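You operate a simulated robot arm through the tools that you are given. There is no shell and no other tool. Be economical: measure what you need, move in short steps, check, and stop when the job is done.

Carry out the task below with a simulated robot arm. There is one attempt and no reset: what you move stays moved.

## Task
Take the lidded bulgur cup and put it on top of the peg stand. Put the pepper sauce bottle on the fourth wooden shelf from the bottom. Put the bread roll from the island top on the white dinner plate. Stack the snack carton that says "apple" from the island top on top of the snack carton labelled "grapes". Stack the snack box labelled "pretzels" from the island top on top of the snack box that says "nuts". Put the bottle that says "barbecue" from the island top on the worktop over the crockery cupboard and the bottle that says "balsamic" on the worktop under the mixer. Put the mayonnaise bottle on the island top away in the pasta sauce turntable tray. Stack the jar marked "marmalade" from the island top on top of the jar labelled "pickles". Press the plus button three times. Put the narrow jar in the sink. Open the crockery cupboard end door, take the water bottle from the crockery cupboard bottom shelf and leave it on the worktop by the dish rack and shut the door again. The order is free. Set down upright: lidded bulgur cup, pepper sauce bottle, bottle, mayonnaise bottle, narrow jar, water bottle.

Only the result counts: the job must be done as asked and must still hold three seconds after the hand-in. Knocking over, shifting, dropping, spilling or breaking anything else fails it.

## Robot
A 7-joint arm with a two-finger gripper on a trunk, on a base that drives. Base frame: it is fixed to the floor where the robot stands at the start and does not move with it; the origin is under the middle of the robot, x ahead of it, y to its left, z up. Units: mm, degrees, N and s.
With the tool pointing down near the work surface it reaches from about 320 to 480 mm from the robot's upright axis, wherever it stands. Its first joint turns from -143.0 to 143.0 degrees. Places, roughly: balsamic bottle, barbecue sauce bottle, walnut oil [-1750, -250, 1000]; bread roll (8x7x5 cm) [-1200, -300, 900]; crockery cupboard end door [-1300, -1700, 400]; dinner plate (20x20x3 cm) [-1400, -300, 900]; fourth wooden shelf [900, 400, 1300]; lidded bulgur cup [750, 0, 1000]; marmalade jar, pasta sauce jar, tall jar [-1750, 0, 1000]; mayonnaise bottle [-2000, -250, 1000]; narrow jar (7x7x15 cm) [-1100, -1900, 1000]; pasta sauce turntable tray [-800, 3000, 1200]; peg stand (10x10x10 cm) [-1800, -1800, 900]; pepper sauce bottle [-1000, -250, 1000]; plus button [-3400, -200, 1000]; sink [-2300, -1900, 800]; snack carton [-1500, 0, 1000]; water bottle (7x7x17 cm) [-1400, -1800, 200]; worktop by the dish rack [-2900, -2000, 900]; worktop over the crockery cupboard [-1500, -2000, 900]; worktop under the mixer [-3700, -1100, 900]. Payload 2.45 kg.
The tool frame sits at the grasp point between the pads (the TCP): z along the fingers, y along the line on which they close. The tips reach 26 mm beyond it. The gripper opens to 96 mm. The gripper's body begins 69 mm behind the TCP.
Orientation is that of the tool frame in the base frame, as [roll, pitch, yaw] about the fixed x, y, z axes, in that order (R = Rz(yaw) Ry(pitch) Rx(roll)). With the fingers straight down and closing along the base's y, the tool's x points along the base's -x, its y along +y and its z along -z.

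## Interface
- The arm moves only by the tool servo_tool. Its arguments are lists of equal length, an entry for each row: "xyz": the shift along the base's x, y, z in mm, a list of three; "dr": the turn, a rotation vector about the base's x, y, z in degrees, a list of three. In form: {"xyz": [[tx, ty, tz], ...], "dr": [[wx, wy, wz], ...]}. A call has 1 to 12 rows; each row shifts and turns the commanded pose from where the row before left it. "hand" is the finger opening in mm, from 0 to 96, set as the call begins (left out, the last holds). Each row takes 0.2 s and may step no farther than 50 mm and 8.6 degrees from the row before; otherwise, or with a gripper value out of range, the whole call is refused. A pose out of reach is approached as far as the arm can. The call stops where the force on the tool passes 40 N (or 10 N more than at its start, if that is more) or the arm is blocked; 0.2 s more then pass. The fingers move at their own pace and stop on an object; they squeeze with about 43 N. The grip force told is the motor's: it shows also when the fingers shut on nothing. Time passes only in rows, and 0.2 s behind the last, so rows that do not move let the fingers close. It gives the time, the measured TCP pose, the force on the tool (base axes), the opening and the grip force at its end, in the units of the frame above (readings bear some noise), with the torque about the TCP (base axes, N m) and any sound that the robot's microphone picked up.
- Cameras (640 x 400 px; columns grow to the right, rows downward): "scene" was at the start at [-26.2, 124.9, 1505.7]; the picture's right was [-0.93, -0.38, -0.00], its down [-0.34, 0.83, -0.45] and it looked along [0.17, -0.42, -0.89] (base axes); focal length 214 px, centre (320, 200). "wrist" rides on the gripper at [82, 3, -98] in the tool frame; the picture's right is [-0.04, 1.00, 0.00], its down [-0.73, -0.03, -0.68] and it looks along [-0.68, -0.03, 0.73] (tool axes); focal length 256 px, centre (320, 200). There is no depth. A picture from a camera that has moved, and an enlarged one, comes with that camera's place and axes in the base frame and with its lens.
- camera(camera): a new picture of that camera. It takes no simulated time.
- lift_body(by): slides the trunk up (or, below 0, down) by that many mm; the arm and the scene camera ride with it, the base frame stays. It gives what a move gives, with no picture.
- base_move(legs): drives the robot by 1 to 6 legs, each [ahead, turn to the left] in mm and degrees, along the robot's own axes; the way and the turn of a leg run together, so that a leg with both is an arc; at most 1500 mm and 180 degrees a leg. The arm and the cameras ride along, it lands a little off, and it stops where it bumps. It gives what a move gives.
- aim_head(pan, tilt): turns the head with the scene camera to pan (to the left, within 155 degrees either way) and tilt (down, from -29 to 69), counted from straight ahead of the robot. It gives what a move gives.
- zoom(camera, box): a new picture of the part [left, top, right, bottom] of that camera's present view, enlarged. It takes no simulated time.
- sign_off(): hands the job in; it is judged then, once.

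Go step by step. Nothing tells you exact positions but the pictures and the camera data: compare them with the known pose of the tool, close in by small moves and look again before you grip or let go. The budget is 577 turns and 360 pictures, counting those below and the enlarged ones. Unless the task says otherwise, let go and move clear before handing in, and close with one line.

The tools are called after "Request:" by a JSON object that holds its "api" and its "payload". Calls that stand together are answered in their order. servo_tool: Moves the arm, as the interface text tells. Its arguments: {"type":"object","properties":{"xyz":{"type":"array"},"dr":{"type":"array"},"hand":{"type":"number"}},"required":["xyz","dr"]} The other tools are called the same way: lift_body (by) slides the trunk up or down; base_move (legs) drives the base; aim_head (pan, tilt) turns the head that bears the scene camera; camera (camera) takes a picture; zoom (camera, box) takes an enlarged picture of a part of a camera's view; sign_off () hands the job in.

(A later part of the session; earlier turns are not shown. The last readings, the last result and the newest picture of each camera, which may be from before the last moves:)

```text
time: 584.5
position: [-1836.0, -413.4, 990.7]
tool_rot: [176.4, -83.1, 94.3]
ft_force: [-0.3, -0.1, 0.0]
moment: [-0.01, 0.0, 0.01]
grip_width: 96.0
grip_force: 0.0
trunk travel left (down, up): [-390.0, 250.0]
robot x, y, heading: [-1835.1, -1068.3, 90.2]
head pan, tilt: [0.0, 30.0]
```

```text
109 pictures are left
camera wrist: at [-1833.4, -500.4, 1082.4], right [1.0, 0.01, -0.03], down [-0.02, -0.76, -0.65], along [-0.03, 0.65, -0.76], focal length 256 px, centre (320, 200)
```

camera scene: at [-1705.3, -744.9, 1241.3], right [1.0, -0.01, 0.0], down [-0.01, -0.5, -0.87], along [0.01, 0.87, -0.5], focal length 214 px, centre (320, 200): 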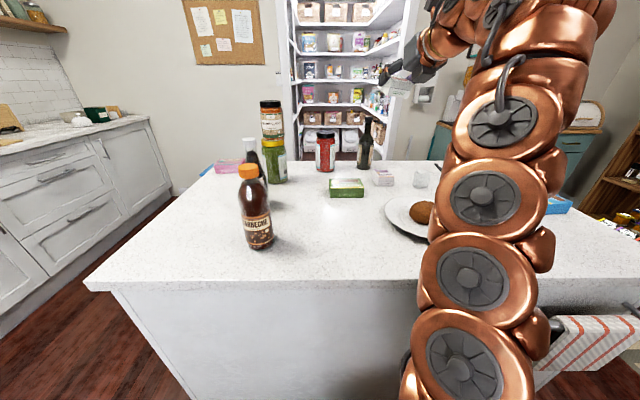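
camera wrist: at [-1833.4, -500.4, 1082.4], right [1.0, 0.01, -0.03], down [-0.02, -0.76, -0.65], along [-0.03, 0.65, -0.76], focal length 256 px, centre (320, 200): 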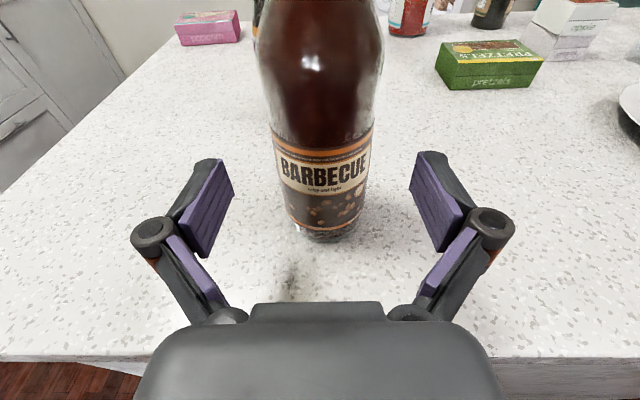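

Request:
{"api": "servo_tool", "payload": {"xyz": [[0, 23, 0], [0, 22, 0]], "dr": [[0, 0, 0], [0, 0, 0]]}}

Request:
{"api": "servo_tool", "payload": {"xyz": [[0, 0, 0], [0, 0, 0], [0, 0, 0], [0, 0, 0]], "dr": [[0, 0, 0], [0, 0, 0], [0, 0, 0], [0, 0, 0]], "hand": 0}}

Request:
{"api": "lift_body", "payload": {"by": 150}}

Request:
{"api": "camera", "payload": {"camera": "wrist"}}

```text
time: 585.1
position: [-1836.7, -365.7, 988.4]
tool_rot: [176.3, -83.0, 94.2]
ft_force: [-0.7, 0.5, -1.3]
moment: [-0.01, 0.0, 0.0]
grip_width: 96.1
grip_force: 0.0
trunk travel left (down, up): [-390.0, 250.0]
robot x, y, heading: [-1835.8, -1068.6, 90.1]
head pan, tilt: [0.0, 30.0]
```

```text
time: 586.1
position: [-1835.5, -367.6, 988.3]
tool_rot: [176.3, -83.0, 94.3]
ft_force: [0.2, -2.1, 0.2]
moment: [-0.12, 0.1, 0.07]
grip_width: 60.1
grip_force: 42.7
trunk travel left (down, up): [-390.0, 250.0]
robot x, y, heading: [-1837.1, -1070.1, 90.0]
head pan, tilt: [0.0, 30.0]
```

```text
time: 587.9
position: [-1835.4, -367.7, 1139.7]
tool_rot: [176.2, -83.0, 94.3]
ft_force: [0.5, 0.3, -4.4]
moment: [-0.02, 0.0, -0.01]
grip_width: 59.8
grip_force: 42.4
trunk travel left (down, up): [-540.0, 100.0]
robot x, y, heading: [-1835.3, -1064.5, 90.2]
head pan, tilt: [0.0, 30.0]
```

```text
108 pictures are left
camera wrist: at [-1832.9, -455.2, 1231.9], right [1.0, 0.01, -0.03], down [-0.02, -0.76, -0.65], along [-0.03, 0.65, -0.76], focal length 256 px, centre (320, 200)
```

wrist: 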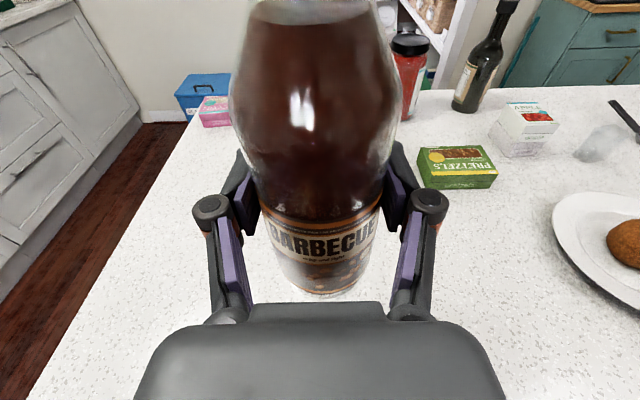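

Barbecue is held. I carry it to the worktop over the crockery cupboard, aiming for the free front area near (-1520, -1800).

Request:
{"api": "base_move", "payload": {"legs": [[0, -90], [315, 0], [0, -90]]}}

Request:
{"api": "camera", "payload": {"camera": "wrist"}}

Request:
{"api": "camera", "payload": {"camera": "scene"}}

```text
time: 597.6
position: [-1520.0, -1764.7, 1140.0]
tool_rot: [176.3, -83.0, -85.4]
ft_force: [0.6, 0.3, -3.8]
moment: [0.03, -0.02, 0.0]
grip_width: 59.9
grip_force: 42.6
trunk travel left (down, up): [-540.0, 100.0]
robot x, y, heading: [-1526.7, -1063.1, -89.7]
head pan, tilt: [0.0, 30.0]
```

```text
107 pictures are left
camera wrist: at [-1523.4, -1676.7, 1232.0], right [-1.0, -0.01, -0.03], down [0.01, 0.76, -0.65], along [0.03, -0.65, -0.76], focal length 256 px, centre (320, 200)
```

wrist: 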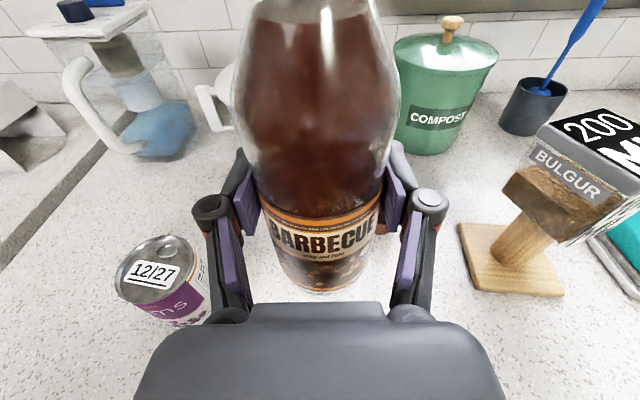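

```text
106 pictures are left
camera scene: at [-1341.4, -1101.6, 1516.3], right [-1.0, -0.01, 0.0], down [-0.01, 0.5, -0.87], along [0.01, -0.87, -0.5], focal length 214 px, centre (320, 200)
```

scene: 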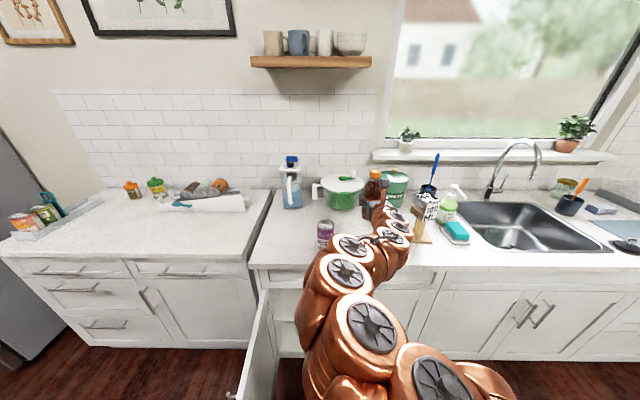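

Request:
{"api": "servo_tool", "payload": {"xyz": [[0, -25, 0]], "dr": [[0, 0, 0]]}}

Request:
{"api": "lift_body", "payload": {"by": -145}}

Request:
{"api": "servo_tool", "payload": {"xyz": [[0, 0, -5], [0, 0, -4], [0, 0, -4]], "dr": [[0, 0, 0], [0, 0, 0], [0, 0, 0]]}}

```text
time: 598.0
position: [-1519.3, -1788.0, 1139.7]
tool_rot: [176.1, -83.0, -85.3]
ft_force: [-0.5, 1.2, -4.3]
moment: [-0.02, -0.01, -0.01]
grip_width: 59.8
grip_force: 43.1
trunk travel left (down, up): [-540.0, 100.0]
robot x, y, heading: [-1526.7, -1064.7, -89.4]
head pan, tilt: [0.0, 30.0]
```

```text
time: 599.7
position: [-1519.2, -1788.5, 994.6]
tool_rot: [176.4, -83.0, -85.2]
ft_force: [0.8, -0.2, -4.0]
moment: [0.02, -0.01, 0.0]
grip_width: 60.2
grip_force: 43.2
trunk travel left (down, up): [-395.0, 245.0]
robot x, y, heading: [-1523.1, -1065.1, -89.3]
head pan, tilt: [0.0, 30.0]
```

```text
time: 600.5
position: [-1518.8, -1787.0, 985.2]
tool_rot: [177.5, -83.4, -86.3]
ft_force: [-1.4, -4.0, 32.1]
moment: [-0.21, -0.98, -0.1]
grip_width: 60.3
grip_force: 43.3
trunk travel left (down, up): [-395.0, 245.0]
robot x, y, heading: [-1523.7, -1063.8, -89.6]
head pan, tilt: [0.0, 30.0]
```

Contact. I ease up a little, open and look.

Request:
{"api": "servo_tool", "payload": {"xyz": [[0, 0, 1.5], [0, 0, 0]], "dr": [[0, 0, 0], [0, 0, 0]]}}

Request:
{"api": "servo_tool", "payload": {"xyz": [[0, 0, 0], [0, 0, 0], [0, 0, 0]], "dr": [[0, 0, 0], [0, 0, 0], [0, 0, 0]], "hand": 90}}

Request:
{"api": "base_move", "payload": {"legs": [[-190, 0]]}}

Request:
{"api": "camera", "payload": {"camera": "wrist"}}

```text
time: 601.1
position: [-1518.6, -1786.5, 983.4]
tool_rot: [176.3, -83.1, -85.2]
ft_force: [1.3, -3.2, 22.0]
moment: [-0.36, -0.75, -0.06]
grip_width: 60.4
grip_force: 42.9
trunk travel left (down, up): [-395.0, 245.0]
robot x, y, heading: [-1527.2, -1067.9, -89.3]
head pan, tilt: [0.0, 30.0]
```

```text
time: 601.9
position: [-1519.4, -1787.5, 984.2]
tool_rot: [176.1, -83.0, -85.2]
ft_force: [0.0, -0.7, 0.7]
moment: [0.0, 0.01, -0.02]
grip_width: 90.5
grip_force: 0.1
trunk travel left (down, up): [-395.0, 245.0]
robot x, y, heading: [-1523.5, -1063.7, -89.2]
head pan, tilt: [0.0, 30.0]
```

```text
time: 603.5
position: [-1519.3, -1595.7, 982.9]
tool_rot: [176.3, -83.0, -85.3]
ft_force: [-0.3, 0.2, -0.9]
moment: [0.0, -0.01, -0.02]
grip_width: 90.0
grip_force: 0.0
trunk travel left (down, up): [-395.0, 245.0]
robot x, y, heading: [-1527.0, -873.8, -89.3]
head pan, tilt: [0.0, 30.0]
```

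```text
105 pictures are left
camera wrist: at [-1524.6, -1508.8, 1075.7], right [-1.0, -0.01, -0.03], down [0.01, 0.76, -0.65], along [0.03, -0.65, -0.76], focal length 256 px, centre (320, 200)
```

wrist: 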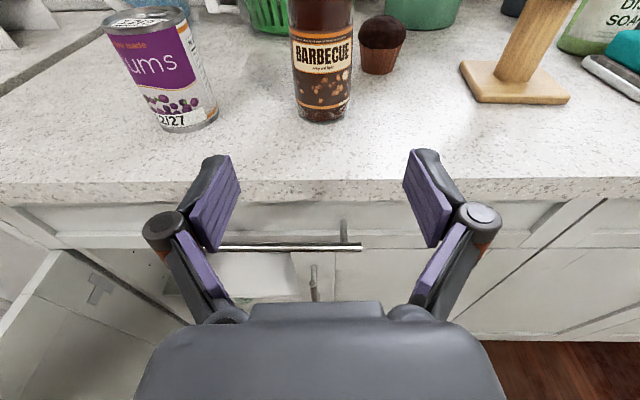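

Barbecue stands upright. Now the cupboard door must be shut: I go round to its outer (east) side.

Request:
{"api": "base_move", "payload": {"legs": [[0, 90], [640, 0], [0, -90], [-60, 0]]}}

Request:
{"api": "lift_body", "payload": {"by": -345}}

Request:
{"api": "servo_tool", "payload": {"xyz": [[0, 0, 0], [0, 0, 0], [0, 0, 0], [0, 0, 0]], "dr": [[0, 0, 0], [0, 0, 0], [0, 0, 0], [0, 0, 0]], "hand": 0}}

Request:
{"api": "aim_head", "payload": {"pan": -20, "tilt": 50}}

Request:
{"api": "camera", "payload": {"camera": "scene"}}

Request:
{"api": "camera", "payload": {"camera": "wrist"}}

```text
time: 615.2
position: [-895.8, -1537.3, 983.3]
tool_rot: [176.3, -83.0, -86.1]
ft_force: [0.0, 0.5, 0.3]
moment: [-0.02, -0.01, 0.01]
grip_width: 89.9
grip_force: 0.1
trunk travel left (down, up): [-395.0, 245.0]
robot x, y, heading: [-889.0, -816.5, -90.4]
head pan, tilt: [0.0, 30.0]
```

```text
time: 618.6
position: [-895.7, -1538.9, 637.7]
tool_rot: [176.2, -83.0, -86.1]
ft_force: [-0.1, 0.0, -0.1]
moment: [0.03, -0.01, 0.03]
grip_width: 90.1
grip_force: 0.0
trunk travel left (down, up): [-50.0, 590.0]
robot x, y, heading: [-888.8, -818.3, -90.4]
head pan, tilt: [0.0, 30.0]
```

```text
time: 619.6
position: [-896.7, -1538.5, 638.7]
tool_rot: [176.3, -83.1, -86.1]
ft_force: [-0.1, 0.0, 0.6]
moment: [0.0, 0.0, -0.01]
grip_width: 0.0
grip_force: 6.4
trunk travel left (down, up): [-50.0, 590.0]
robot x, y, heading: [-887.8, -814.6, -90.4]
head pan, tilt: [0.0, 30.0]
```

```text
time: 620.4
position: [-894.9, -1538.0, 638.2]
tool_rot: [176.3, -82.9, -86.1]
ft_force: [-0.4, 0.9, -0.3]
moment: [-0.02, 0.0, 0.02]
grip_width: 0.0
grip_force: 28.9
trunk travel left (down, up): [-50.0, 590.0]
robot x, y, heading: [-891.7, -814.9, -90.3]
head pan, tilt: [-20.0, 50.0]
```

```text
104 pictures are left
camera scene: at [-734.1, -836.1, 996.9], right [-0.94, 0.35, 0.0], down [0.26, 0.72, -0.64], along [-0.22, -0.6, -0.77], focal length 214 px, centre (320, 200)
```

scene: 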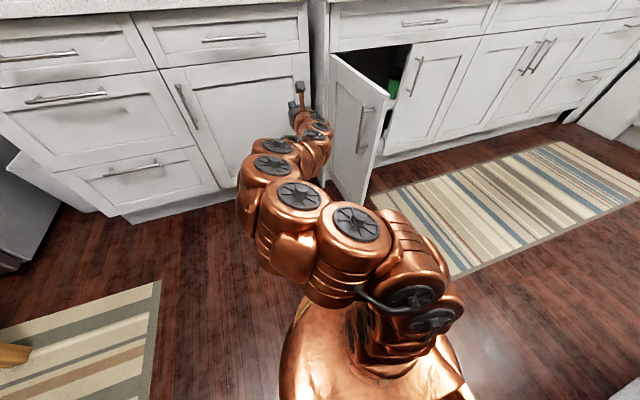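

```text
103 pictures are left
camera wrist: at [-898.3, -1450.9, 730.7], right [-1.0, 0.0, -0.03], down [0.02, 0.76, -0.65], along [0.02, -0.65, -0.76], focal length 256 px, centre (320, 200)
```

wrist: 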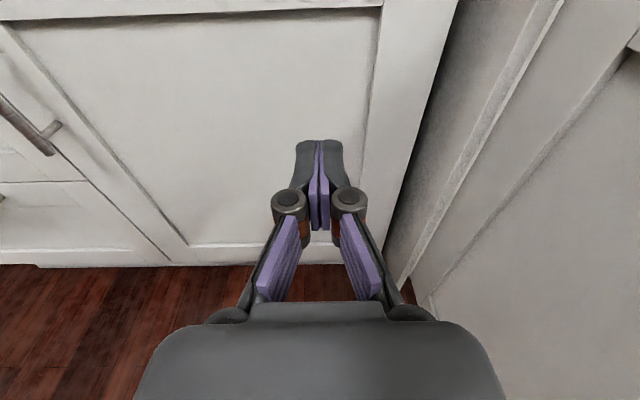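

The door stands about 60° open. I move the closed hand north, then west to push on its outer face.

Request:
{"api": "servo_tool", "payload": {"xyz": [[-20, 40, 0], [-20, 40, 0], [-45, 0, 0], [-45, 0, 0], [-45, 0, 0], [-45, 0, 0], [-45, 0, 0]], "dr": [[0, 0, 0], [0, 0, 0], [0, 0, -3], [0, 0, -3], [0, 0, -3], [0, 0, -3], [0, 0, -3]]}}

Request:
{"api": "camera", "payload": {"camera": "scene"}}

```text
time: 622.0
position: [-1161.5, -1462.1, 637.5]
tool_rot: [176.2, -83.1, -101.0]
ft_force: [-0.5, 0.0, -0.1]
moment: [0.01, -0.01, 0.0]
grip_width: 0.1
grip_force: 28.3
out of reach, approached as far as the arm can: row 2
trunk travel left (down, up): [-50.0, 590.0]
robot x, y, heading: [-891.1, -815.0, -90.3]
head pan, tilt: [-20.0, 50.0]
```

```text
102 pictures are left
camera scene: at [-734.2, -836.0, 996.8], right [-0.94, 0.35, 0.0], down [0.27, 0.72, -0.64], along [-0.22, -0.6, -0.77], focal length 214 px, centre (320, 200)
```

scene: 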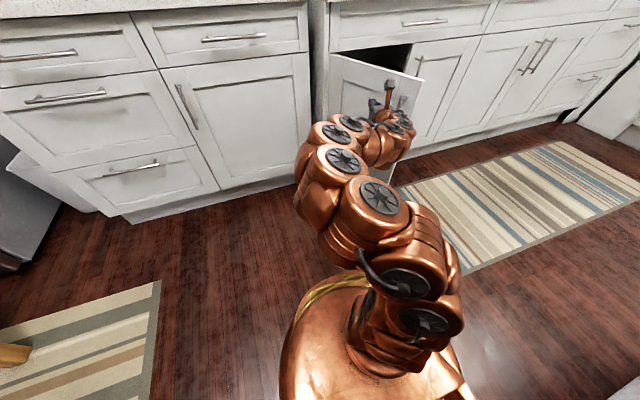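

It is closing. I continue pushing west and slightly south.

Request:
{"api": "servo_tool", "payload": {"xyz": [[-20, -6, 0], [-20, -8, 0], [-20, -10, 0], [-20, -12, 0], [-18, -14, 0], [-16, -16, 0], [-14, -18, 0]], "dr": [[0, 0, 0], [0, 0, 0], [0, 0, 0], [0, 0, 0], [0, 0, 0], [0, 0, 0], [0, 0, 0]]}}

Request:
{"api": "camera", "payload": {"camera": "scene"}}

Request:
{"api": "camera", "payload": {"camera": "wrist"}}

```text
time: 623.6
position: [-1288.0, -1547.1, 636.8]
tool_rot: [176.5, -83.1, -101.1]
ft_force: [0.3, 0.1, -0.1]
moment: [0.0, -0.01, 0.03]
grip_width: 0.2
grip_force: 27.9
trunk travel left (down, up): [-50.0, 590.0]
robot x, y, heading: [-888.8, -816.2, -90.2]
head pan, tilt: [-20.0, 50.0]
```

```text
101 pictures are left
camera scene: at [-734.3, -836.0, 996.8], right [-0.94, 0.35, 0.0], down [0.27, 0.72, -0.64], along [-0.22, -0.6, -0.77], focal length 214 px, centre (320, 200)
```

scene: 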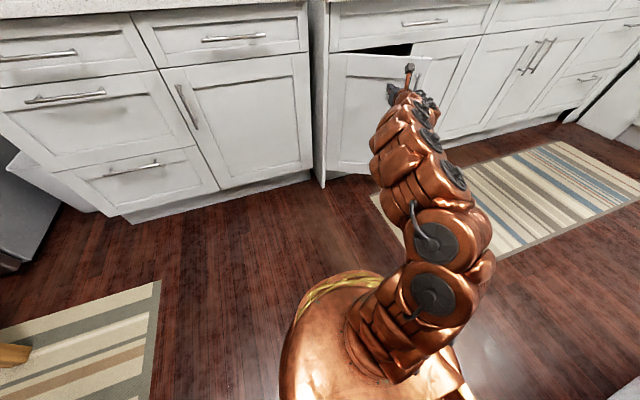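

```text
100 pictures are left
camera wrist: at [-1269.4, -1462.1, 729.4], right [-0.97, 0.26, -0.03], down [0.22, 0.73, -0.65], along [-0.14, -0.63, -0.76], focal length 256 px, centre (320, 200)
```

wrist: 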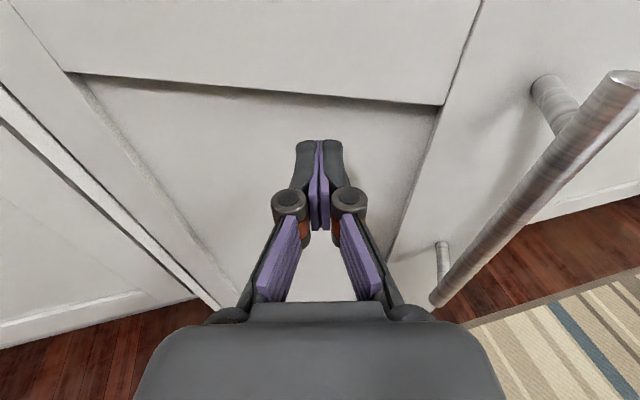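

Nearly shut. The fingertips rest on the face; I push it home by driving forward.

Request:
{"api": "base_move", "payload": {"legs": [[60, 0]]}}

Request:
{"api": "base_move", "payload": {"legs": [[40, 0]]}}

Request:
{"api": "camera", "payload": {"camera": "wrist"}}

Request:
{"api": "camera", "payload": {"camera": "scene"}}

```text
time: 624.6
position: [-1290.1, -1606.5, 637.7]
tool_rot: [176.4, -83.0, -101.2]
ft_force: [-0.5, 0.6, -0.8]
moment: [-0.01, 0.03, 0.02]
grip_width: 0.0
grip_force: 28.9
trunk travel left (down, up): [-50.0, 590.0]
robot x, y, heading: [-887.2, -872.6, -90.5]
head pan, tilt: [-20.0, 50.0]
```

```text
time: 625.5
position: [-1289.4, -1647.2, 636.8]
tool_rot: [176.3, -83.0, -101.1]
ft_force: [-0.5, 0.8, 0.0]
moment: [0.0, 0.01, 0.02]
grip_width: 0.0
grip_force: 29.0
trunk travel left (down, up): [-50.0, 590.0]
robot x, y, heading: [-889.7, -916.8, -90.5]
head pan, tilt: [-20.0, 50.0]
```

```text
99 pictures are left
camera wrist: at [-1270.2, -1562.4, 729.3], right [-0.97, 0.26, -0.03], down [0.22, 0.73, -0.65], along [-0.14, -0.63, -0.76], focal length 256 px, centre (320, 200)
```

wrist: 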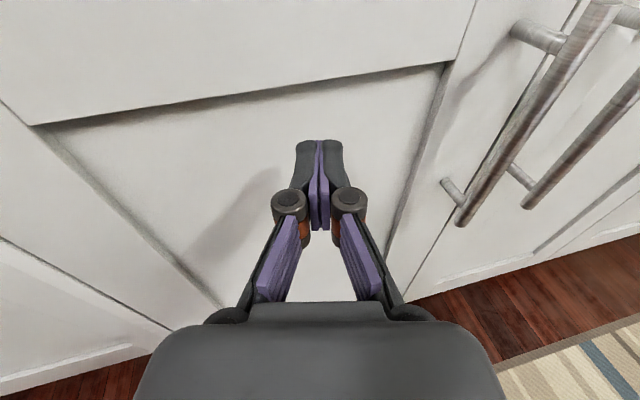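

```text
98 pictures are left
camera scene: at [-734.8, -937.0, 996.8], right [-0.94, 0.35, 0.0], down [0.27, 0.72, -0.64], along [-0.22, -0.6, -0.77], focal length 214 px, centre (320, 200)
```

scene: 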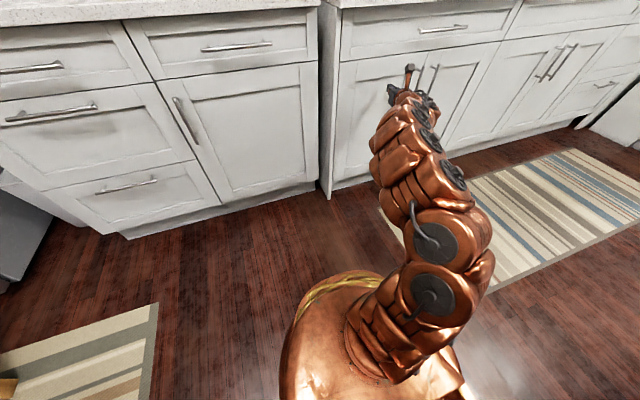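

Request:
{"api": "base_move", "payload": {"legs": [[25, 0]]}}

Request:
{"api": "camera", "payload": {"camera": "wrist"}}

```text
time: 626.3
position: [-1289.7, -1671.8, 635.9]
tool_rot: [176.4, -82.9, -101.3]
ft_force: [0.0, 0.0, -0.8]
moment: [0.02, 0.03, 0.02]
grip_width: 0.0
grip_force: 28.0
trunk travel left (down, up): [-50.0, 590.0]
robot x, y, heading: [-890.7, -941.5, -90.3]
head pan, tilt: [-20.0, 50.0]
```

```text
97 pictures are left
camera wrist: at [-1270.4, -1587.6, 729.3], right [-0.97, 0.26, -0.03], down [0.22, 0.73, -0.65], along [-0.14, -0.63, -0.76], focal length 256 px, centre (320, 200)
```

wrist: 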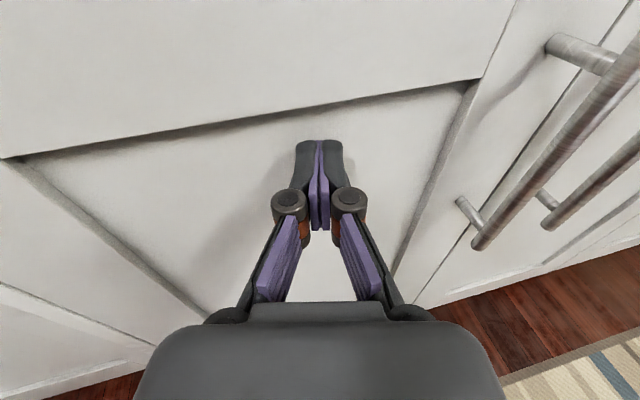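

Request:
{"api": "base_move", "payload": {"legs": [[15, 0]]}}

Request:
{"api": "base_move", "payload": {"legs": [[12, 0]]}}

Request:
{"api": "zoom", "payload": {"camera": "wrist", "box": [380, 0, 640, 260]}}

```text
time: 627.0
position: [-1291.2, -1674.8, 636.5]
tool_rot: [175.6, -83.0, -100.3]
ft_force: [9.2, 21.7, 4.1]
moment: [-0.26, 0.08, 0.26]
grip_width: 0.0
grip_force: 28.8
trunk travel left (down, up): [-50.0, 590.0]
robot x, y, heading: [-889.4, -943.9, -90.2]
head pan, tilt: [-20.0, 50.0]
stopped in leg 1: the force on the tool passed its limit at 86 N (the readings are from after the stop); the commanded pose is now the measured one
```

```text
time: 627.7
position: [-1290.8, -1675.1, 637.7]
tool_rot: [175.1, -82.9, -99.8]
ft_force: [10.3, 24.1, 4.2]
moment: [-0.29, 0.08, 0.33]
grip_width: 0.2
grip_force: 28.8
trunk travel left (down, up): [-50.0, 590.0]
robot x, y, heading: [-894.3, -945.5, -90.3]
head pan, tilt: [-20.0, 50.0]
stopped in leg 1: the force on the tool passed its limit at 80 N (the readings are from after the stop); the commanded pose is now the measured one
```

```text
1.54 times, centred on (510, 130) of wrist
camera zoom: at [-1271.1, -1590.0, 729.5], right [-0.97, 0.26, -0.03], down [0.22, 0.73, -0.65], along [-0.14, -0.63, -0.76], focal length 394 px, centre (28, 308)
```

zoom: 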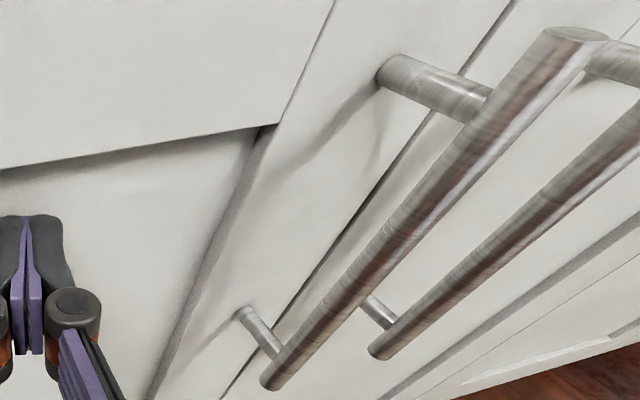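

The door is shut flush. I back off, check it, and raise the trunk.

Request:
{"api": "base_move", "payload": {"legs": [[-110, 0]]}}

Request:
{"api": "camera", "payload": {"camera": "scene"}}

Request:
{"api": "lift_body", "payload": {"by": 400}}

Request:
{"api": "lift_body", "payload": {"by": 185}}

```text
time: 628.9
position: [-1290.5, -1564.8, 635.7]
tool_rot: [175.2, -82.8, -100.0]
ft_force: [0.2, 0.1, 0.1]
moment: [-0.01, 0.0, 0.01]
grip_width: 0.0
grip_force: 28.4
trunk travel left (down, up): [-50.0, 590.0]
robot x, y, heading: [-889.8, -832.4, -90.5]
head pan, tilt: [-20.0, 50.0]
```

```text
95 pictures are left
camera scene: at [-734.2, -856.3, 996.8], right [-0.94, 0.35, 0.0], down [0.27, 0.72, -0.64], along [-0.22, -0.6, -0.77], focal length 214 px, centre (320, 200)
```

scene: 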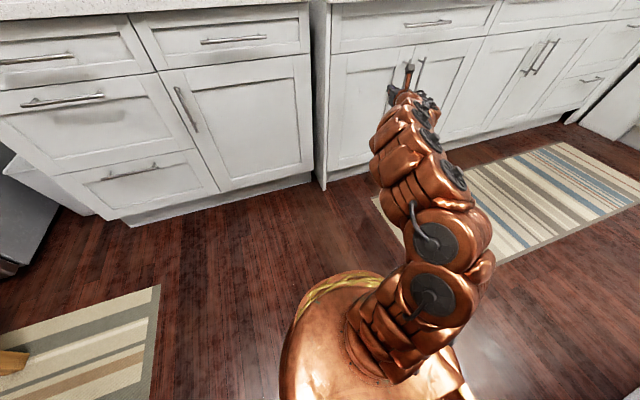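

```text
time: 632.7
position: [-1290.4, -1565.1, 1035.4]
tool_rot: [175.3, -83.0, -100.0]
ft_force: [0.1, 0.4, 0.1]
moment: [-0.01, -0.03, 0.0]
grip_width: 0.0
grip_force: 28.8
trunk travel left (down, up): [-450.0, 190.0]
robot x, y, heading: [-889.8, -838.9, -90.3]
head pan, tilt: [-20.0, 50.0]
```

```text
time: 634.8
position: [-1290.0, -1565.5, 1220.1]
tool_rot: [175.4, -82.9, -99.9]
ft_force: [0.2, -0.6, -0.3]
moment: [-0.01, 0.03, 0.02]
grip_width: 0.1
grip_force: 28.9
trunk travel left (down, up): [-635.0, 5.0]
robot x, y, heading: [-889.0, -837.9, -90.0]
head pan, tilt: [-20.0, 50.0]
```

Door shut. I recentre the arm and drive west to the balsamic bottle.

Request:
{"api": "servo_tool", "payload": {"xyz": [[45, 0, 0], [45, 0, 0], [45, 0, 0], [45, 0, 0], [45, 0, 0], [45, 0, 0], [45, 0, 0], [45, 0, 0]], "dr": [[0, 0, 1.5], [0, 0, 1.5], [0, 0, 1.5], [0, 0, 1.5], [0, 0, 1.5], [0, 0, 1.5], [0, 0, 1], [0, 0, 0]]}}

Request:
{"api": "base_move", "payload": {"legs": [[160, 0], [0, -90], [975, 0], [0, -90]]}}

Request:
{"api": "camera", "payload": {"camera": "wrist"}}

```text
time: 636.6
position: [-930.4, -1565.5, 1221.4]
tool_rot: [175.2, -82.9, -90.0]
ft_force: [-1.2, 1.1, 0.2]
moment: [0.01, -0.04, 0.06]
grip_width: 0.0
grip_force: 28.4
trunk travel left (down, up): [-635.0, 5.0]
robot x, y, heading: [-891.1, -835.3, -90.5]
head pan, tilt: [-20.0, 50.0]
```

```text
time: 650.3
position: [-1835.6, -272.4, 1220.9]
tool_rot: [175.2, -83.0, 91.2]
ft_force: [0.4, -0.6, -0.7]
moment: [0.01, 0.04, -0.02]
grip_width: 0.0
grip_force: 28.5
trunk travel left (down, up): [-635.0, 5.0]
robot x, y, heading: [-1865.5, -1005.4, 90.7]
head pan, tilt: [-20.0, 50.0]
```

```text
94 pictures are left
camera wrist: at [-1840.3, -361.6, 1314.2], right [1.0, -0.07, -0.03], down [-0.07, -0.76, -0.64], along [0.02, 0.64, -0.76], focal length 256 px, centre (320, 200)
```

wrist: 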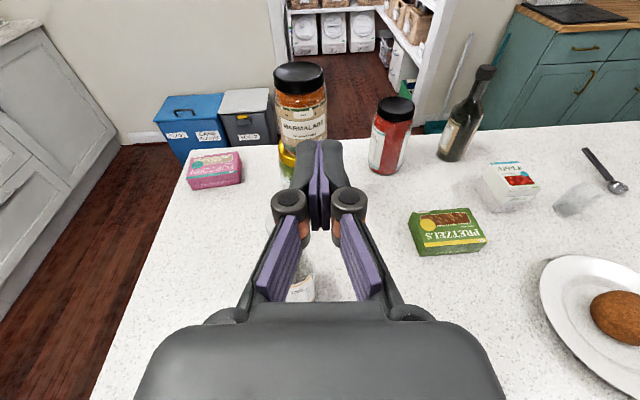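

Request:
{"api": "base_move", "payload": {"legs": [[-150, 0]]}}

Request:
{"api": "lift_body", "payload": {"by": -230}}

Request:
{"api": "servo_tool", "payload": {"xyz": [[-20, 0, 0], [-18, 0, 0], [0, 0, 0], [0, 0, 0]], "dr": [[0, 0, -0.5], [0, 0, -0.5], [0, 0, 0], [0, 0, 0]], "hand": 94}}

Request:
{"api": "camera", "payload": {"camera": "wrist"}}

```text
time: 651.6
position: [-1836.2, -423.0, 1221.4]
tool_rot: [175.2, -82.8, 91.3]
ft_force: [0.3, 0.0, 0.3]
moment: [0.01, 0.03, -0.02]
grip_width: 0.0
grip_force: 29.1
trunk travel left (down, up): [-635.0, 5.0]
robot x, y, heading: [-1858.0, -1150.1, 90.9]
head pan, tilt: [-20.0, 50.0]
```

```text
time: 654.0
position: [-1835.4, -422.6, 990.7]
tool_rot: [175.1, -82.9, 91.3]
ft_force: [-1.1, 1.4, -0.6]
moment: [-0.01, -0.02, 0.02]
grip_width: 0.0
grip_force: 28.8
trunk travel left (down, up): [-405.0, 235.0]
robot x, y, heading: [-1861.7, -1156.2, 90.6]
head pan, tilt: [-20.0, 50.0]
```

```text
time: 655.0
position: [-1872.7, -424.3, 990.9]
tool_rot: [175.4, -82.9, 90.3]
ft_force: [0.4, 0.1, 0.2]
moment: [-0.02, -0.02, -0.01]
grip_width: 91.8
grip_force: 0.1
trunk travel left (down, up): [-405.0, 235.0]
robot x, y, heading: [-1862.1, -1152.7, 91.0]
head pan, tilt: [-20.0, 50.0]
```

```text
93 pictures are left
camera wrist: at [-1878.8, -510.9, 1084.1], right [1.0, -0.08, -0.03], down [-0.08, -0.76, -0.64], along [0.03, 0.64, -0.76], focal length 256 px, centre (320, 200)
```

wrist: 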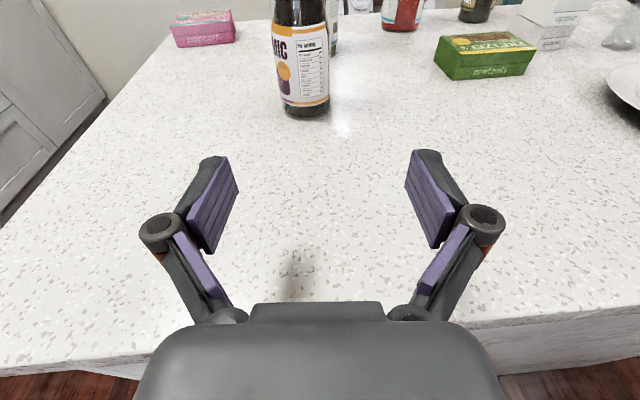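

Request:
{"api": "base_move", "payload": {"legs": [[150, 0]]}}

Request:
{"api": "camera", "payload": {"camera": "wrist"}}

```text
time: 656.4
position: [-1875.8, -271.7, 992.1]
tool_rot: [175.2, -82.9, 90.2]
ft_force: [-0.6, 0.0, -0.4]
moment: [0.0, -0.01, -0.02]
grip_width: 93.8
grip_force: 0.1
trunk travel left (down, up): [-405.0, 235.0]
robot x, y, heading: [-1865.5, -1003.3, 90.9]
head pan, tilt: [-20.0, 50.0]
```

```text
92 pictures are left
camera wrist: at [-1880.9, -359.6, 1084.1], right [1.0, -0.08, -0.03], down [-0.08, -0.76, -0.64], along [0.03, 0.64, -0.76], focal length 256 px, centre (320, 200)
```

wrist: 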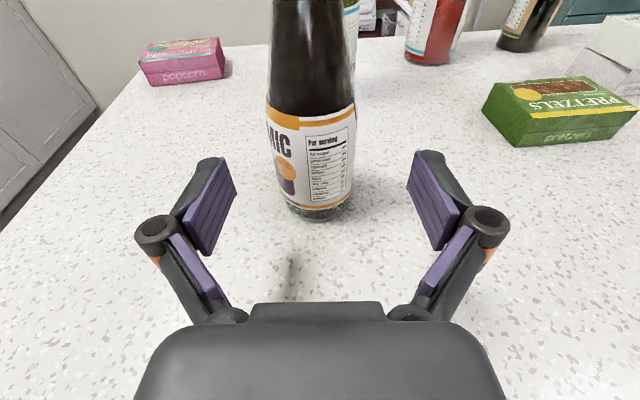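

Request:
{"api": "servo_tool", "payload": {"xyz": [[0, 31, 0], [0, 30, 0]], "dr": [[0, 0, 0], [0, 0, 0]]}}

Request:
{"api": "camera", "payload": {"camera": "wrist"}}

```text
time: 657.0
position: [-1877.6, -212.2, 991.1]
tool_rot: [175.1, -82.9, 90.5]
ft_force: [-0.7, -0.5, -0.5]
moment: [-0.03, 0.01, -0.04]
grip_width: 94.0
grip_force: 0.0
trunk travel left (down, up): [-405.0, 235.0]
robot x, y, heading: [-1865.4, -999.9, 90.8]
head pan, tilt: [-20.0, 50.0]
```

```text
91 pictures are left
camera wrist: at [-1882.1, -298.9, 1084.1], right [1.0, -0.08, -0.03], down [-0.08, -0.76, -0.65], along [0.03, 0.65, -0.76], focal length 256 px, centre (320, 200)
```

wrist: 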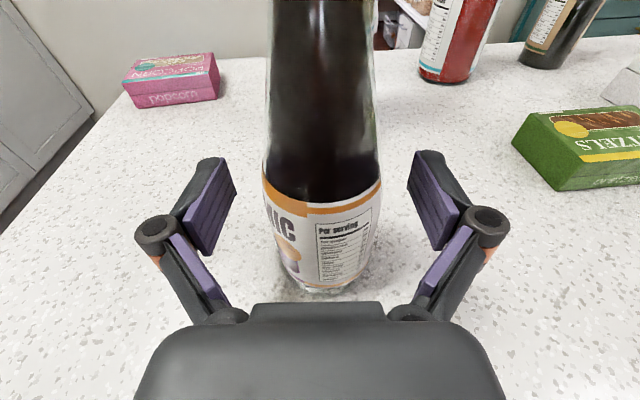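

Request:
{"api": "servo_tool", "payload": {"xyz": [[0, 3, -12], [0, 0, 0], [0, 0, 0], [0, 0, 0], [0, 0, 0]], "dr": [[0, 0, 0], [0, 0, 0], [0, 0, 0], [0, 0, 0], [0, 0, 0]], "hand": 0}}

Request:
{"api": "lift_body", "payload": {"by": 200}}

Request:
{"api": "camera", "payload": {"camera": "wrist"}}

```text
time: 658.2
position: [-1876.2, -208.1, 978.9]
tool_rot: [175.2, -82.9, 90.2]
ft_force: [0.5, -0.4, 0.3]
moment: [-0.04, 0.08, 0.0]
grip_width: 60.2
grip_force: 43.3
trunk travel left (down, up): [-405.0, 235.0]
robot x, y, heading: [-1862.7, -1002.5, 91.1]
head pan, tilt: [-20.0, 50.0]
```

```text
time: 660.4
position: [-1875.0, -208.6, 1178.4]
tool_rot: [175.2, -82.9, 90.2]
ft_force: [-0.1, -0.3, -4.3]
moment: [0.0, -0.03, -0.01]
grip_width: 60.2
grip_force: 42.9
trunk travel left (down, up): [-605.0, 35.0]
robot x, y, heading: [-1864.5, -999.2, 90.6]
head pan, tilt: [-20.0, 50.0]
```

```text
90 pictures are left
camera wrist: at [-1881.0, -295.5, 1271.2], right [1.0, -0.08, -0.03], down [-0.08, -0.76, -0.64], along [0.03, 0.64, -0.76], focal length 256 px, centre (320, 200)
```

wrist: 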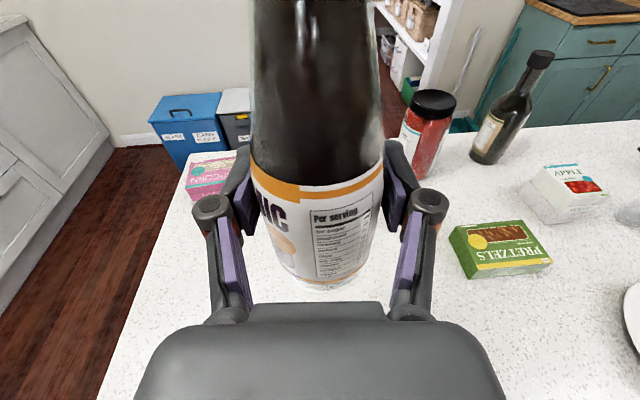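

Balsamic is held. I carry it west to the worktop section under the mixer.

Request:
{"api": "base_move", "payload": {"legs": [[-30, 0], [0, 90], [600, 0]]}}

Request:
{"api": "aim_head", "payload": {"pan": 0, "tilt": 35}}

Request:
{"api": "camera", "payload": {"camera": "scene"}}

Request:
{"api": "camera", "payload": {"camera": "wrist"}}

```text
time: 668.1
position: [-3260.0, -1068.3, 1178.8]
tool_rot: [175.2, -82.9, -179.2]
ft_force: [0.1, -1.0, -4.1]
moment: [-0.02, -0.03, -0.01]
grip_width: 60.0
grip_force: 43.0
trunk travel left (down, up): [-605.0, 35.0]
robot x, y, heading: [-2465.6, -1047.1, -178.4]
head pan, tilt: [-20.0, 50.0]
```

```text
time: 668.9
position: [-3260.3, -1067.6, 1179.0]
tool_rot: [175.3, -82.9, -179.3]
ft_force: [0.7, 0.4, -4.4]
moment: [0.02, 0.01, -0.02]
grip_width: 60.2
grip_force: 42.7
trunk travel left (down, up): [-605.0, 35.0]
robot x, y, heading: [-2466.1, -1049.3, -178.6]
head pan, tilt: [0.0, 35.0]
```

```text
89 pictures are left
camera scene: at [-2499.2, -1229.0, 1573.5], right [-0.03, 1.0, 0.0], down [0.57, 0.01, -0.82], along [-0.82, -0.02, -0.57], focal length 214 px, centre (320, 200)
```

scene: 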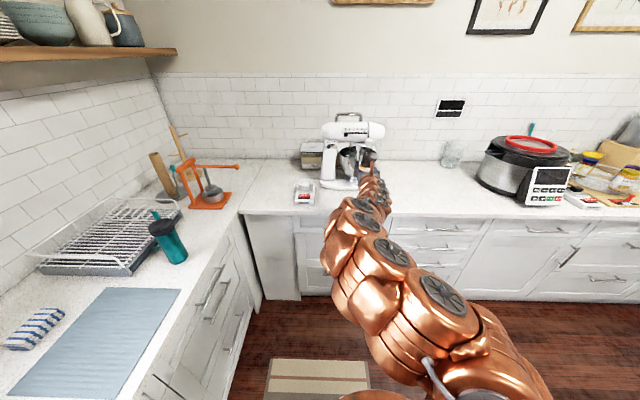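

```text
88 pictures are left
camera wrist: at [-3173.3, -1072.1, 1271.3], right [0.07, 1.0, -0.03], down [0.76, -0.07, -0.64], along [-0.64, 0.02, -0.76], focal length 256 px, centre (320, 200)
```

wrist: 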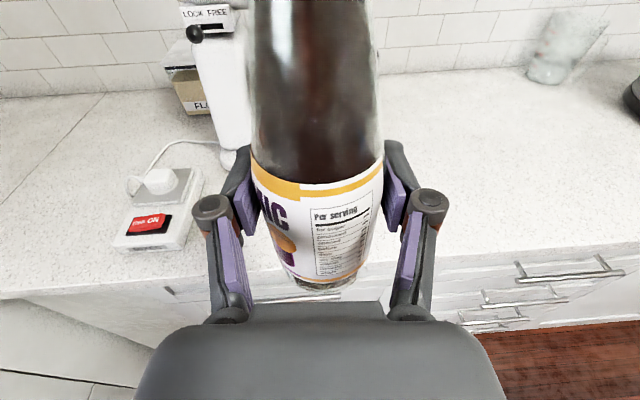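

Request:
{"api": "servo_tool", "payload": {"xyz": [[0, 40, 0], [0, 40, 0], [0, 30, 0]], "dr": [[0, 0, 0], [0, 0, 0], [0, 0, 0]]}}

Request:
{"api": "camera", "payload": {"camera": "wrist"}}

Request:
{"api": "zoom", "payload": {"camera": "scene", "box": [280, 90, 440, 215]}}

```text
time: 669.7
position: [-3260.3, -958.2, 1178.2]
tool_rot: [175.4, -82.9, -179.3]
ft_force: [0.8, 0.5, -4.1]
moment: [-0.01, -0.03, -0.01]
grip_width: 60.1
grip_force: 42.4
trunk travel left (down, up): [-605.0, 35.0]
robot x, y, heading: [-2466.3, -1047.7, -178.3]
head pan, tilt: [0.0, 35.0]
```

```text
87 pictures are left
camera wrist: at [-3172.9, -962.0, 1271.4], right [0.07, 1.0, -0.03], down [0.76, -0.07, -0.64], along [-0.64, 0.02, -0.76], focal length 256 px, centre (320, 200)
```

wrist: 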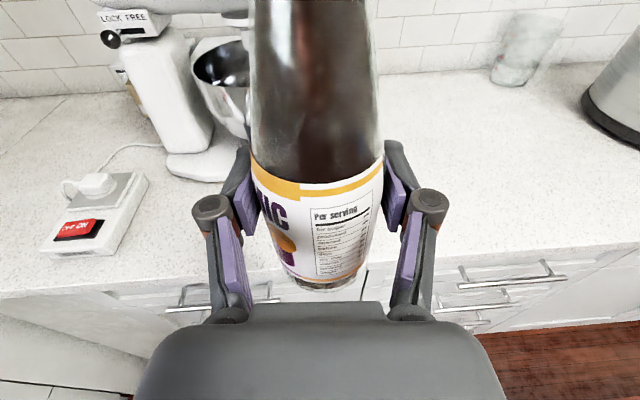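

```text
3.20 times, centred on (360, 152) of scene
camera zoom: at [-2499.2, -1229.2, 1573.5], right [-0.03, 1.0, 0.0], down [0.57, 0.02, -0.82], along [-0.82, -0.02, -0.57], focal length 686 px, centre (192, 352)
```

zoom: 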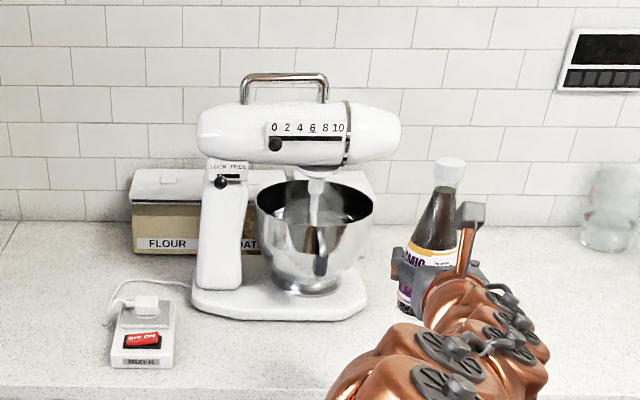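

The mixer's base front is at x≈-3575; the cabinet seam is at y≈-887. I choose (-3435, -995) for the bottle.

Request:
{"api": "servo_tool", "payload": {"xyz": [[0, -35, 0]], "dr": [[0, 0, 0]]}}

Request:
{"api": "base_move", "payload": {"legs": [[172, 0]]}}

Request:
{"api": "lift_body", "payload": {"by": -190}}

Request:
{"api": "camera", "payload": {"camera": "wrist"}}

```text
time: 670.1
position: [-3259.6, -990.9, 1177.3]
tool_rot: [175.4, -82.8, -179.5]
ft_force: [0.5, 1.0, -4.5]
moment: [-0.03, 0.04, 0.05]
grip_width: 60.3
grip_force: 42.4
trunk travel left (down, up): [-605.0, 35.0]
robot x, y, heading: [-2466.5, -1048.7, -178.4]
head pan, tilt: [0.0, 35.0]
```

```text
time: 671.6
position: [-3434.5, -996.4, 1177.5]
tool_rot: [175.2, -82.9, -179.2]
ft_force: [1.2, 0.1, -4.7]
moment: [0.0, -0.04, -0.01]
grip_width: 60.2
grip_force: 43.2
trunk travel left (down, up): [-605.0, 35.0]
robot x, y, heading: [-2639.4, -1052.0, -178.7]
head pan, tilt: [0.0, 35.0]
```

```text
time: 673.7
position: [-3434.8, -996.5, 986.8]
tool_rot: [175.2, -82.7, -179.1]
ft_force: [-0.6, 0.3, -4.2]
moment: [-0.03, 0.01, 0.02]
grip_width: 60.3
grip_force: 42.6
trunk travel left (down, up): [-415.0, 225.0]
robot x, y, heading: [-2642.0, -1053.5, -179.0]
head pan, tilt: [0.0, 35.0]
```

```text
85 pictures are left
camera wrist: at [-3346.7, -1000.4, 1080.5], right [0.07, 1.0, -0.03], down [0.76, -0.08, -0.64], along [-0.64, 0.03, -0.76], focal length 256 px, centre (320, 200)
```

wrist: 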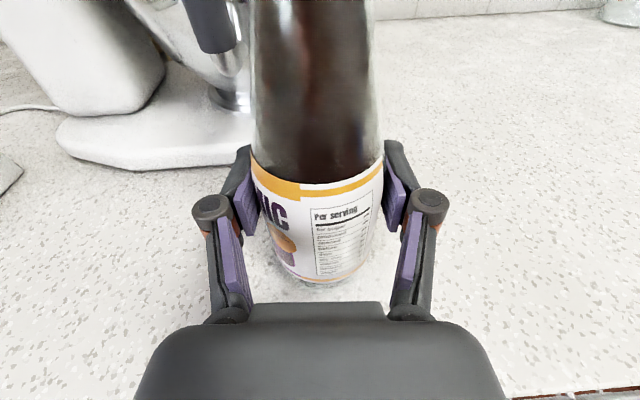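

Request:
{"api": "servo_tool", "payload": {"xyz": [[0, 0, -4], [0, 0, -4], [0, 0, -3], [0, 0, -3]], "dr": [[0, 0, 0], [0, 0, 0], [0, 0, 0], [0, 0, 0]]}}

Request:
{"api": "servo_tool", "payload": {"xyz": [[0, 0, -3], [0, 0, -2]], "dr": [[0, 0, 0], [0, 0, 0]]}}

```text
time: 674.7
position: [-3433.5, -996.3, 978.2]
tool_rot: [176.6, -83.3, 179.5]
ft_force: [-8.5, 2.2, 31.3]
moment: [-1.02, -0.08, -0.02]
grip_width: 60.1
grip_force: 42.9
trunk travel left (down, up): [-415.0, 225.0]
robot x, y, heading: [-2637.1, -1053.3, -178.6]
head pan, tilt: [0.0, 35.0]
```

```text
time: 675.3
position: [-3432.0, -996.3, 969.9]
tool_rot: [175.5, -83.0, -179.3]
ft_force: [1.0, -0.5, 31.5]
moment: [-0.95, 0.11, 0.06]
grip_width: 60.1
grip_force: 43.3
trunk travel left (down, up): [-415.0, 225.0]
robot x, y, heading: [-2641.4, -1053.7, -178.7]
head pan, tilt: [0.0, 35.0]
```

Request:
{"api": "servo_tool", "payload": {"xyz": [[0, 0, 1.5], [0, 0, 0]], "dr": [[0, 0, 0], [0, 0, 0]]}}

Request:
{"api": "servo_tool", "payload": {"xyz": [[0, 0, 0], [0, 0, 0], [0, 0, 0]], "dr": [[0, 0, 0], [0, 0, 0], [0, 0, 0]], "hand": 90}}

Request:
{"api": "base_move", "payload": {"legs": [[-170, 0]]}}

Request:
{"api": "camera", "payload": {"camera": "wrist"}}

```text
time: 675.9
position: [-3432.1, -996.9, 970.5]
tool_rot: [174.8, -82.8, -178.6]
ft_force: [2.6, -1.7, 16.1]
moment: [-0.49, 0.18, -0.04]
grip_width: 60.3
grip_force: 42.9
trunk travel left (down, up): [-415.0, 225.0]
robot x, y, heading: [-2644.0, -1054.1, -178.7]
head pan, tilt: [0.0, 35.0]
```

```text
time: 676.7
position: [-3434.6, -997.1, 969.7]
tool_rot: [175.2, -82.8, -179.1]
ft_force: [-0.2, -0.1, 0.0]
moment: [0.02, -0.01, 0.07]
grip_width: 90.2
grip_force: 0.1
trunk travel left (down, up): [-415.0, 225.0]
robot x, y, heading: [-2640.6, -1052.0, -178.1]
head pan, tilt: [0.0, 35.0]
```

```text
time: 678.1
position: [-3263.9, -991.8, 970.5]
tool_rot: [175.1, -82.9, -179.3]
ft_force: [-1.2, 0.2, -1.0]
moment: [0.01, -0.01, 0.01]
grip_width: 90.2
grip_force: 0.0
trunk travel left (down, up): [-415.0, 225.0]
robot x, y, heading: [-2473.1, -1049.3, -178.5]
head pan, tilt: [0.0, 35.0]
```

```text
84 pictures are left
camera wrist: at [-3176.8, -995.9, 1062.8], right [0.07, 1.0, -0.03], down [0.76, -0.08, -0.64], along [-0.64, 0.03, -0.76], focal length 256 px, centre (320, 200)
```

wrist: 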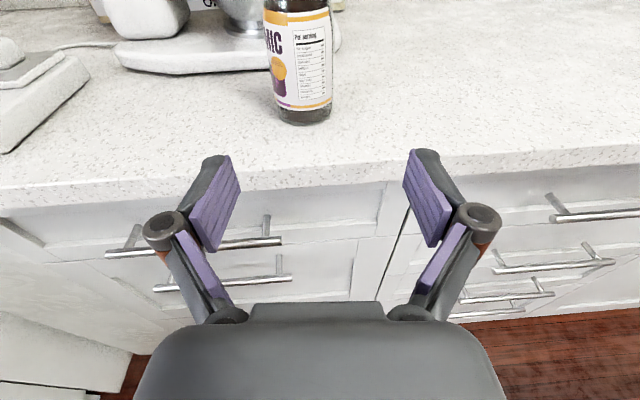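

Balsamic stands upright in the mixer section. Last the pretzels box. I raise the arm and drive to the island's south-west side, from where the tool can point east across the box.

Request:
{"api": "lift_body", "payload": {"by": 215}}

Request:
{"api": "base_move", "payload": {"legs": [[0, -160], [670, 0], [0, 48]]}}

Request:
{"api": "camera", "payload": {"camera": "wrist"}}

```text
time: 680.4
position: [-3264.4, -991.4, 1185.2]
tool_rot: [175.2, -82.9, -179.3]
ft_force: [0.8, -0.1, 0.2]
moment: [-0.01, 0.02, 0.01]
grip_width: 90.0
grip_force: 0.1
trunk travel left (down, up): [-630.0, 10.0]
robot x, y, heading: [-2469.1, -1051.2, -178.7]
head pan, tilt: [0.0, 35.0]
```

```text
time: 692.9
position: [-1500.1, -85.1, 1184.7]
tool_rot: [175.4, -82.9, 69.1]
ft_force: [-0.3, 1.1, -0.3]
moment: [0.0, 0.0, -0.02]
grip_width: 90.0
grip_force: 0.0
trunk travel left (down, up): [-630.0, 10.0]
robot x, y, heading: [-1845.5, -803.2, 69.7]
head pan, tilt: [0.0, 35.0]
```

```text
83 pictures are left
camera wrist: at [-1536.2, -165.7, 1277.8], right [0.9, -0.44, -0.03], down [-0.35, -0.68, -0.64], along [0.26, 0.59, -0.76], focal length 256 px, centre (320, 200)
```

wrist: 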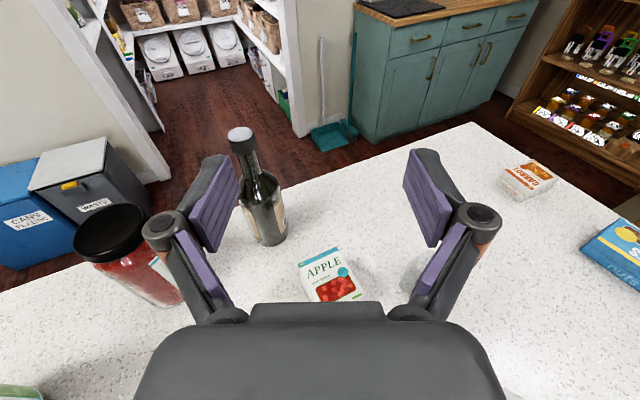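

Request:
{"api": "servo_tool", "payload": {"xyz": [[-20, -7, 5], [-20, -7, 5], [-20, -7, 5], [-20, -7, 5], [-20, -7, 5], [-20, -7, 0], [-20, -7, 0], [-20, -7, 0]], "dr": [[0, 0, -7.4], [0, 0, -7.4], [0, 0, -7.4], [0, 0, -7.4], [0, 0, -7.4], [0, 0, -7.4], [0, 0, -7.4], [0, 0, -7.4]]}}

Request:
{"api": "servo_tool", "payload": {"xyz": [[0, 0, 0], [0, 0, 0], [0, 0, 0], [0, 0, 0], [0, 0, 0], [0, 0, 0]], "dr": [[-1.25, 7.1, 0], [-1.25, 7.1, 0], [-1.25, 7.1, 0], [-1.25, 7.1, 0], [-1.25, 7.1, 0], [-1.25, 7.1, 0]]}}

Request:
{"api": "camera", "payload": {"camera": "wrist"}}

```text
time: 694.7
position: [-1524.6, -279.9, 1165.6]
tool_rot: [-177.0, -83.3, 23.9]
ft_force: [0.2, 0.1, 0.5]
moment: [-0.02, 0.0, 0.0]
grip_width: 90.1
grip_force: 0.0
out of reach, approached as far as the arm can: row 3, 4, 5, 6, 7, 8
trunk travel left (down, up): [-630.0, 10.0]
robot x, y, heading: [-1845.4, -801.9, 69.8]
head pan, tilt: [0.0, 35.0]
```

```text
time: 696.1
position: [-1523.8, -279.3, 1166.7]
tool_rot: [-164.6, -40.1, 12.0]
ft_force: [-1.1, 0.4, 0.0]
moment: [-0.01, 0.01, -0.01]
grip_width: 90.1
grip_force: 0.0
trunk travel left (down, up): [-630.0, 10.0]
robot x, y, heading: [-1843.1, -799.2, 69.7]
head pan, tilt: [0.0, 35.0]
```

```text
82 pictures are left
camera wrist: at [-1516.6, -307.8, 1291.5], right [0.34, -0.91, -0.23], down [-0.93, -0.35, 0.03], along [-0.11, 0.2, -0.97], focal length 256 px, centre (320, 200)
```

wrist: 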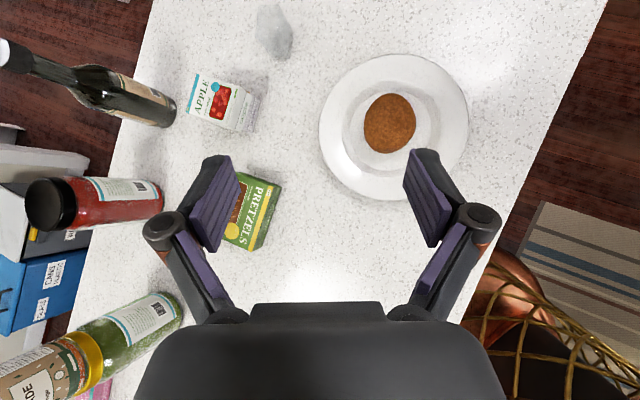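

Request:
{"api": "base_move", "payload": {"legs": [[0, 14]]}}

Request:
{"api": "servo_tool", "payload": {"xyz": [[0, 0, 0], [0, 0, 0], [0, 0, 0], [0, 0, 0], [0, 0, 0]], "dr": [[-3.87, -0.7, -3.97], [-3.87, -0.7, -3.97], [-3.87, -0.7, -3.97], [0, 0, -7], [0, 0, -7]]}}

Request:
{"api": "camera", "payload": {"camera": "wrist"}}

```text
time: 697.3
position: [-1658.3, -217.0, 1166.4]
tool_rot: [-164.7, -40.1, 26.0]
ft_force: [-1.1, 0.9, -0.4]
moment: [0.0, -0.03, -0.04]
grip_width: 90.2
grip_force: 0.1
trunk travel left (down, up): [-630.0, 10.0]
robot x, y, heading: [-1844.4, -799.7, 83.4]
head pan, tilt: [0.0, 35.0]
```

```text
time: 698.5
position: [-1659.1, -218.0, 1165.6]
tool_rot: [-179.2, -37.2, 9.2]
ft_force: [-0.5, 0.1, 0.3]
moment: [0.01, 0.04, -0.01]
grip_width: 89.8
grip_force: 0.0
trunk travel left (down, up): [-630.0, 10.0]
robot x, y, heading: [-1845.7, -803.4, 83.5]
head pan, tilt: [0.0, 35.0]
```

```text
81 pictures are left
camera wrist: at [-1653.6, -221.6, 1293.6], right [0.13, -0.99, -0.03], down [-0.99, -0.14, 0.1], along [-0.1, 0.02, -0.99], focal length 256 px, centre (320, 200)
```

wrist: 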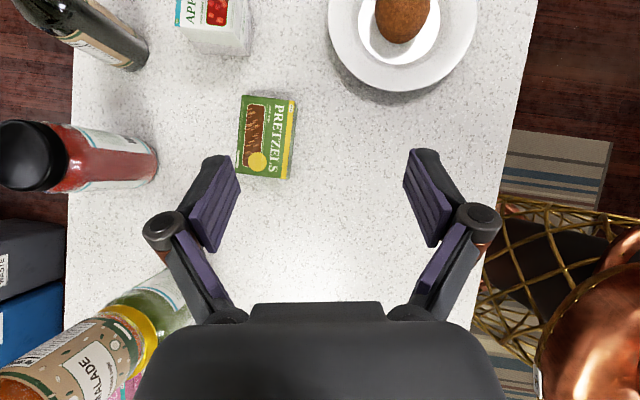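

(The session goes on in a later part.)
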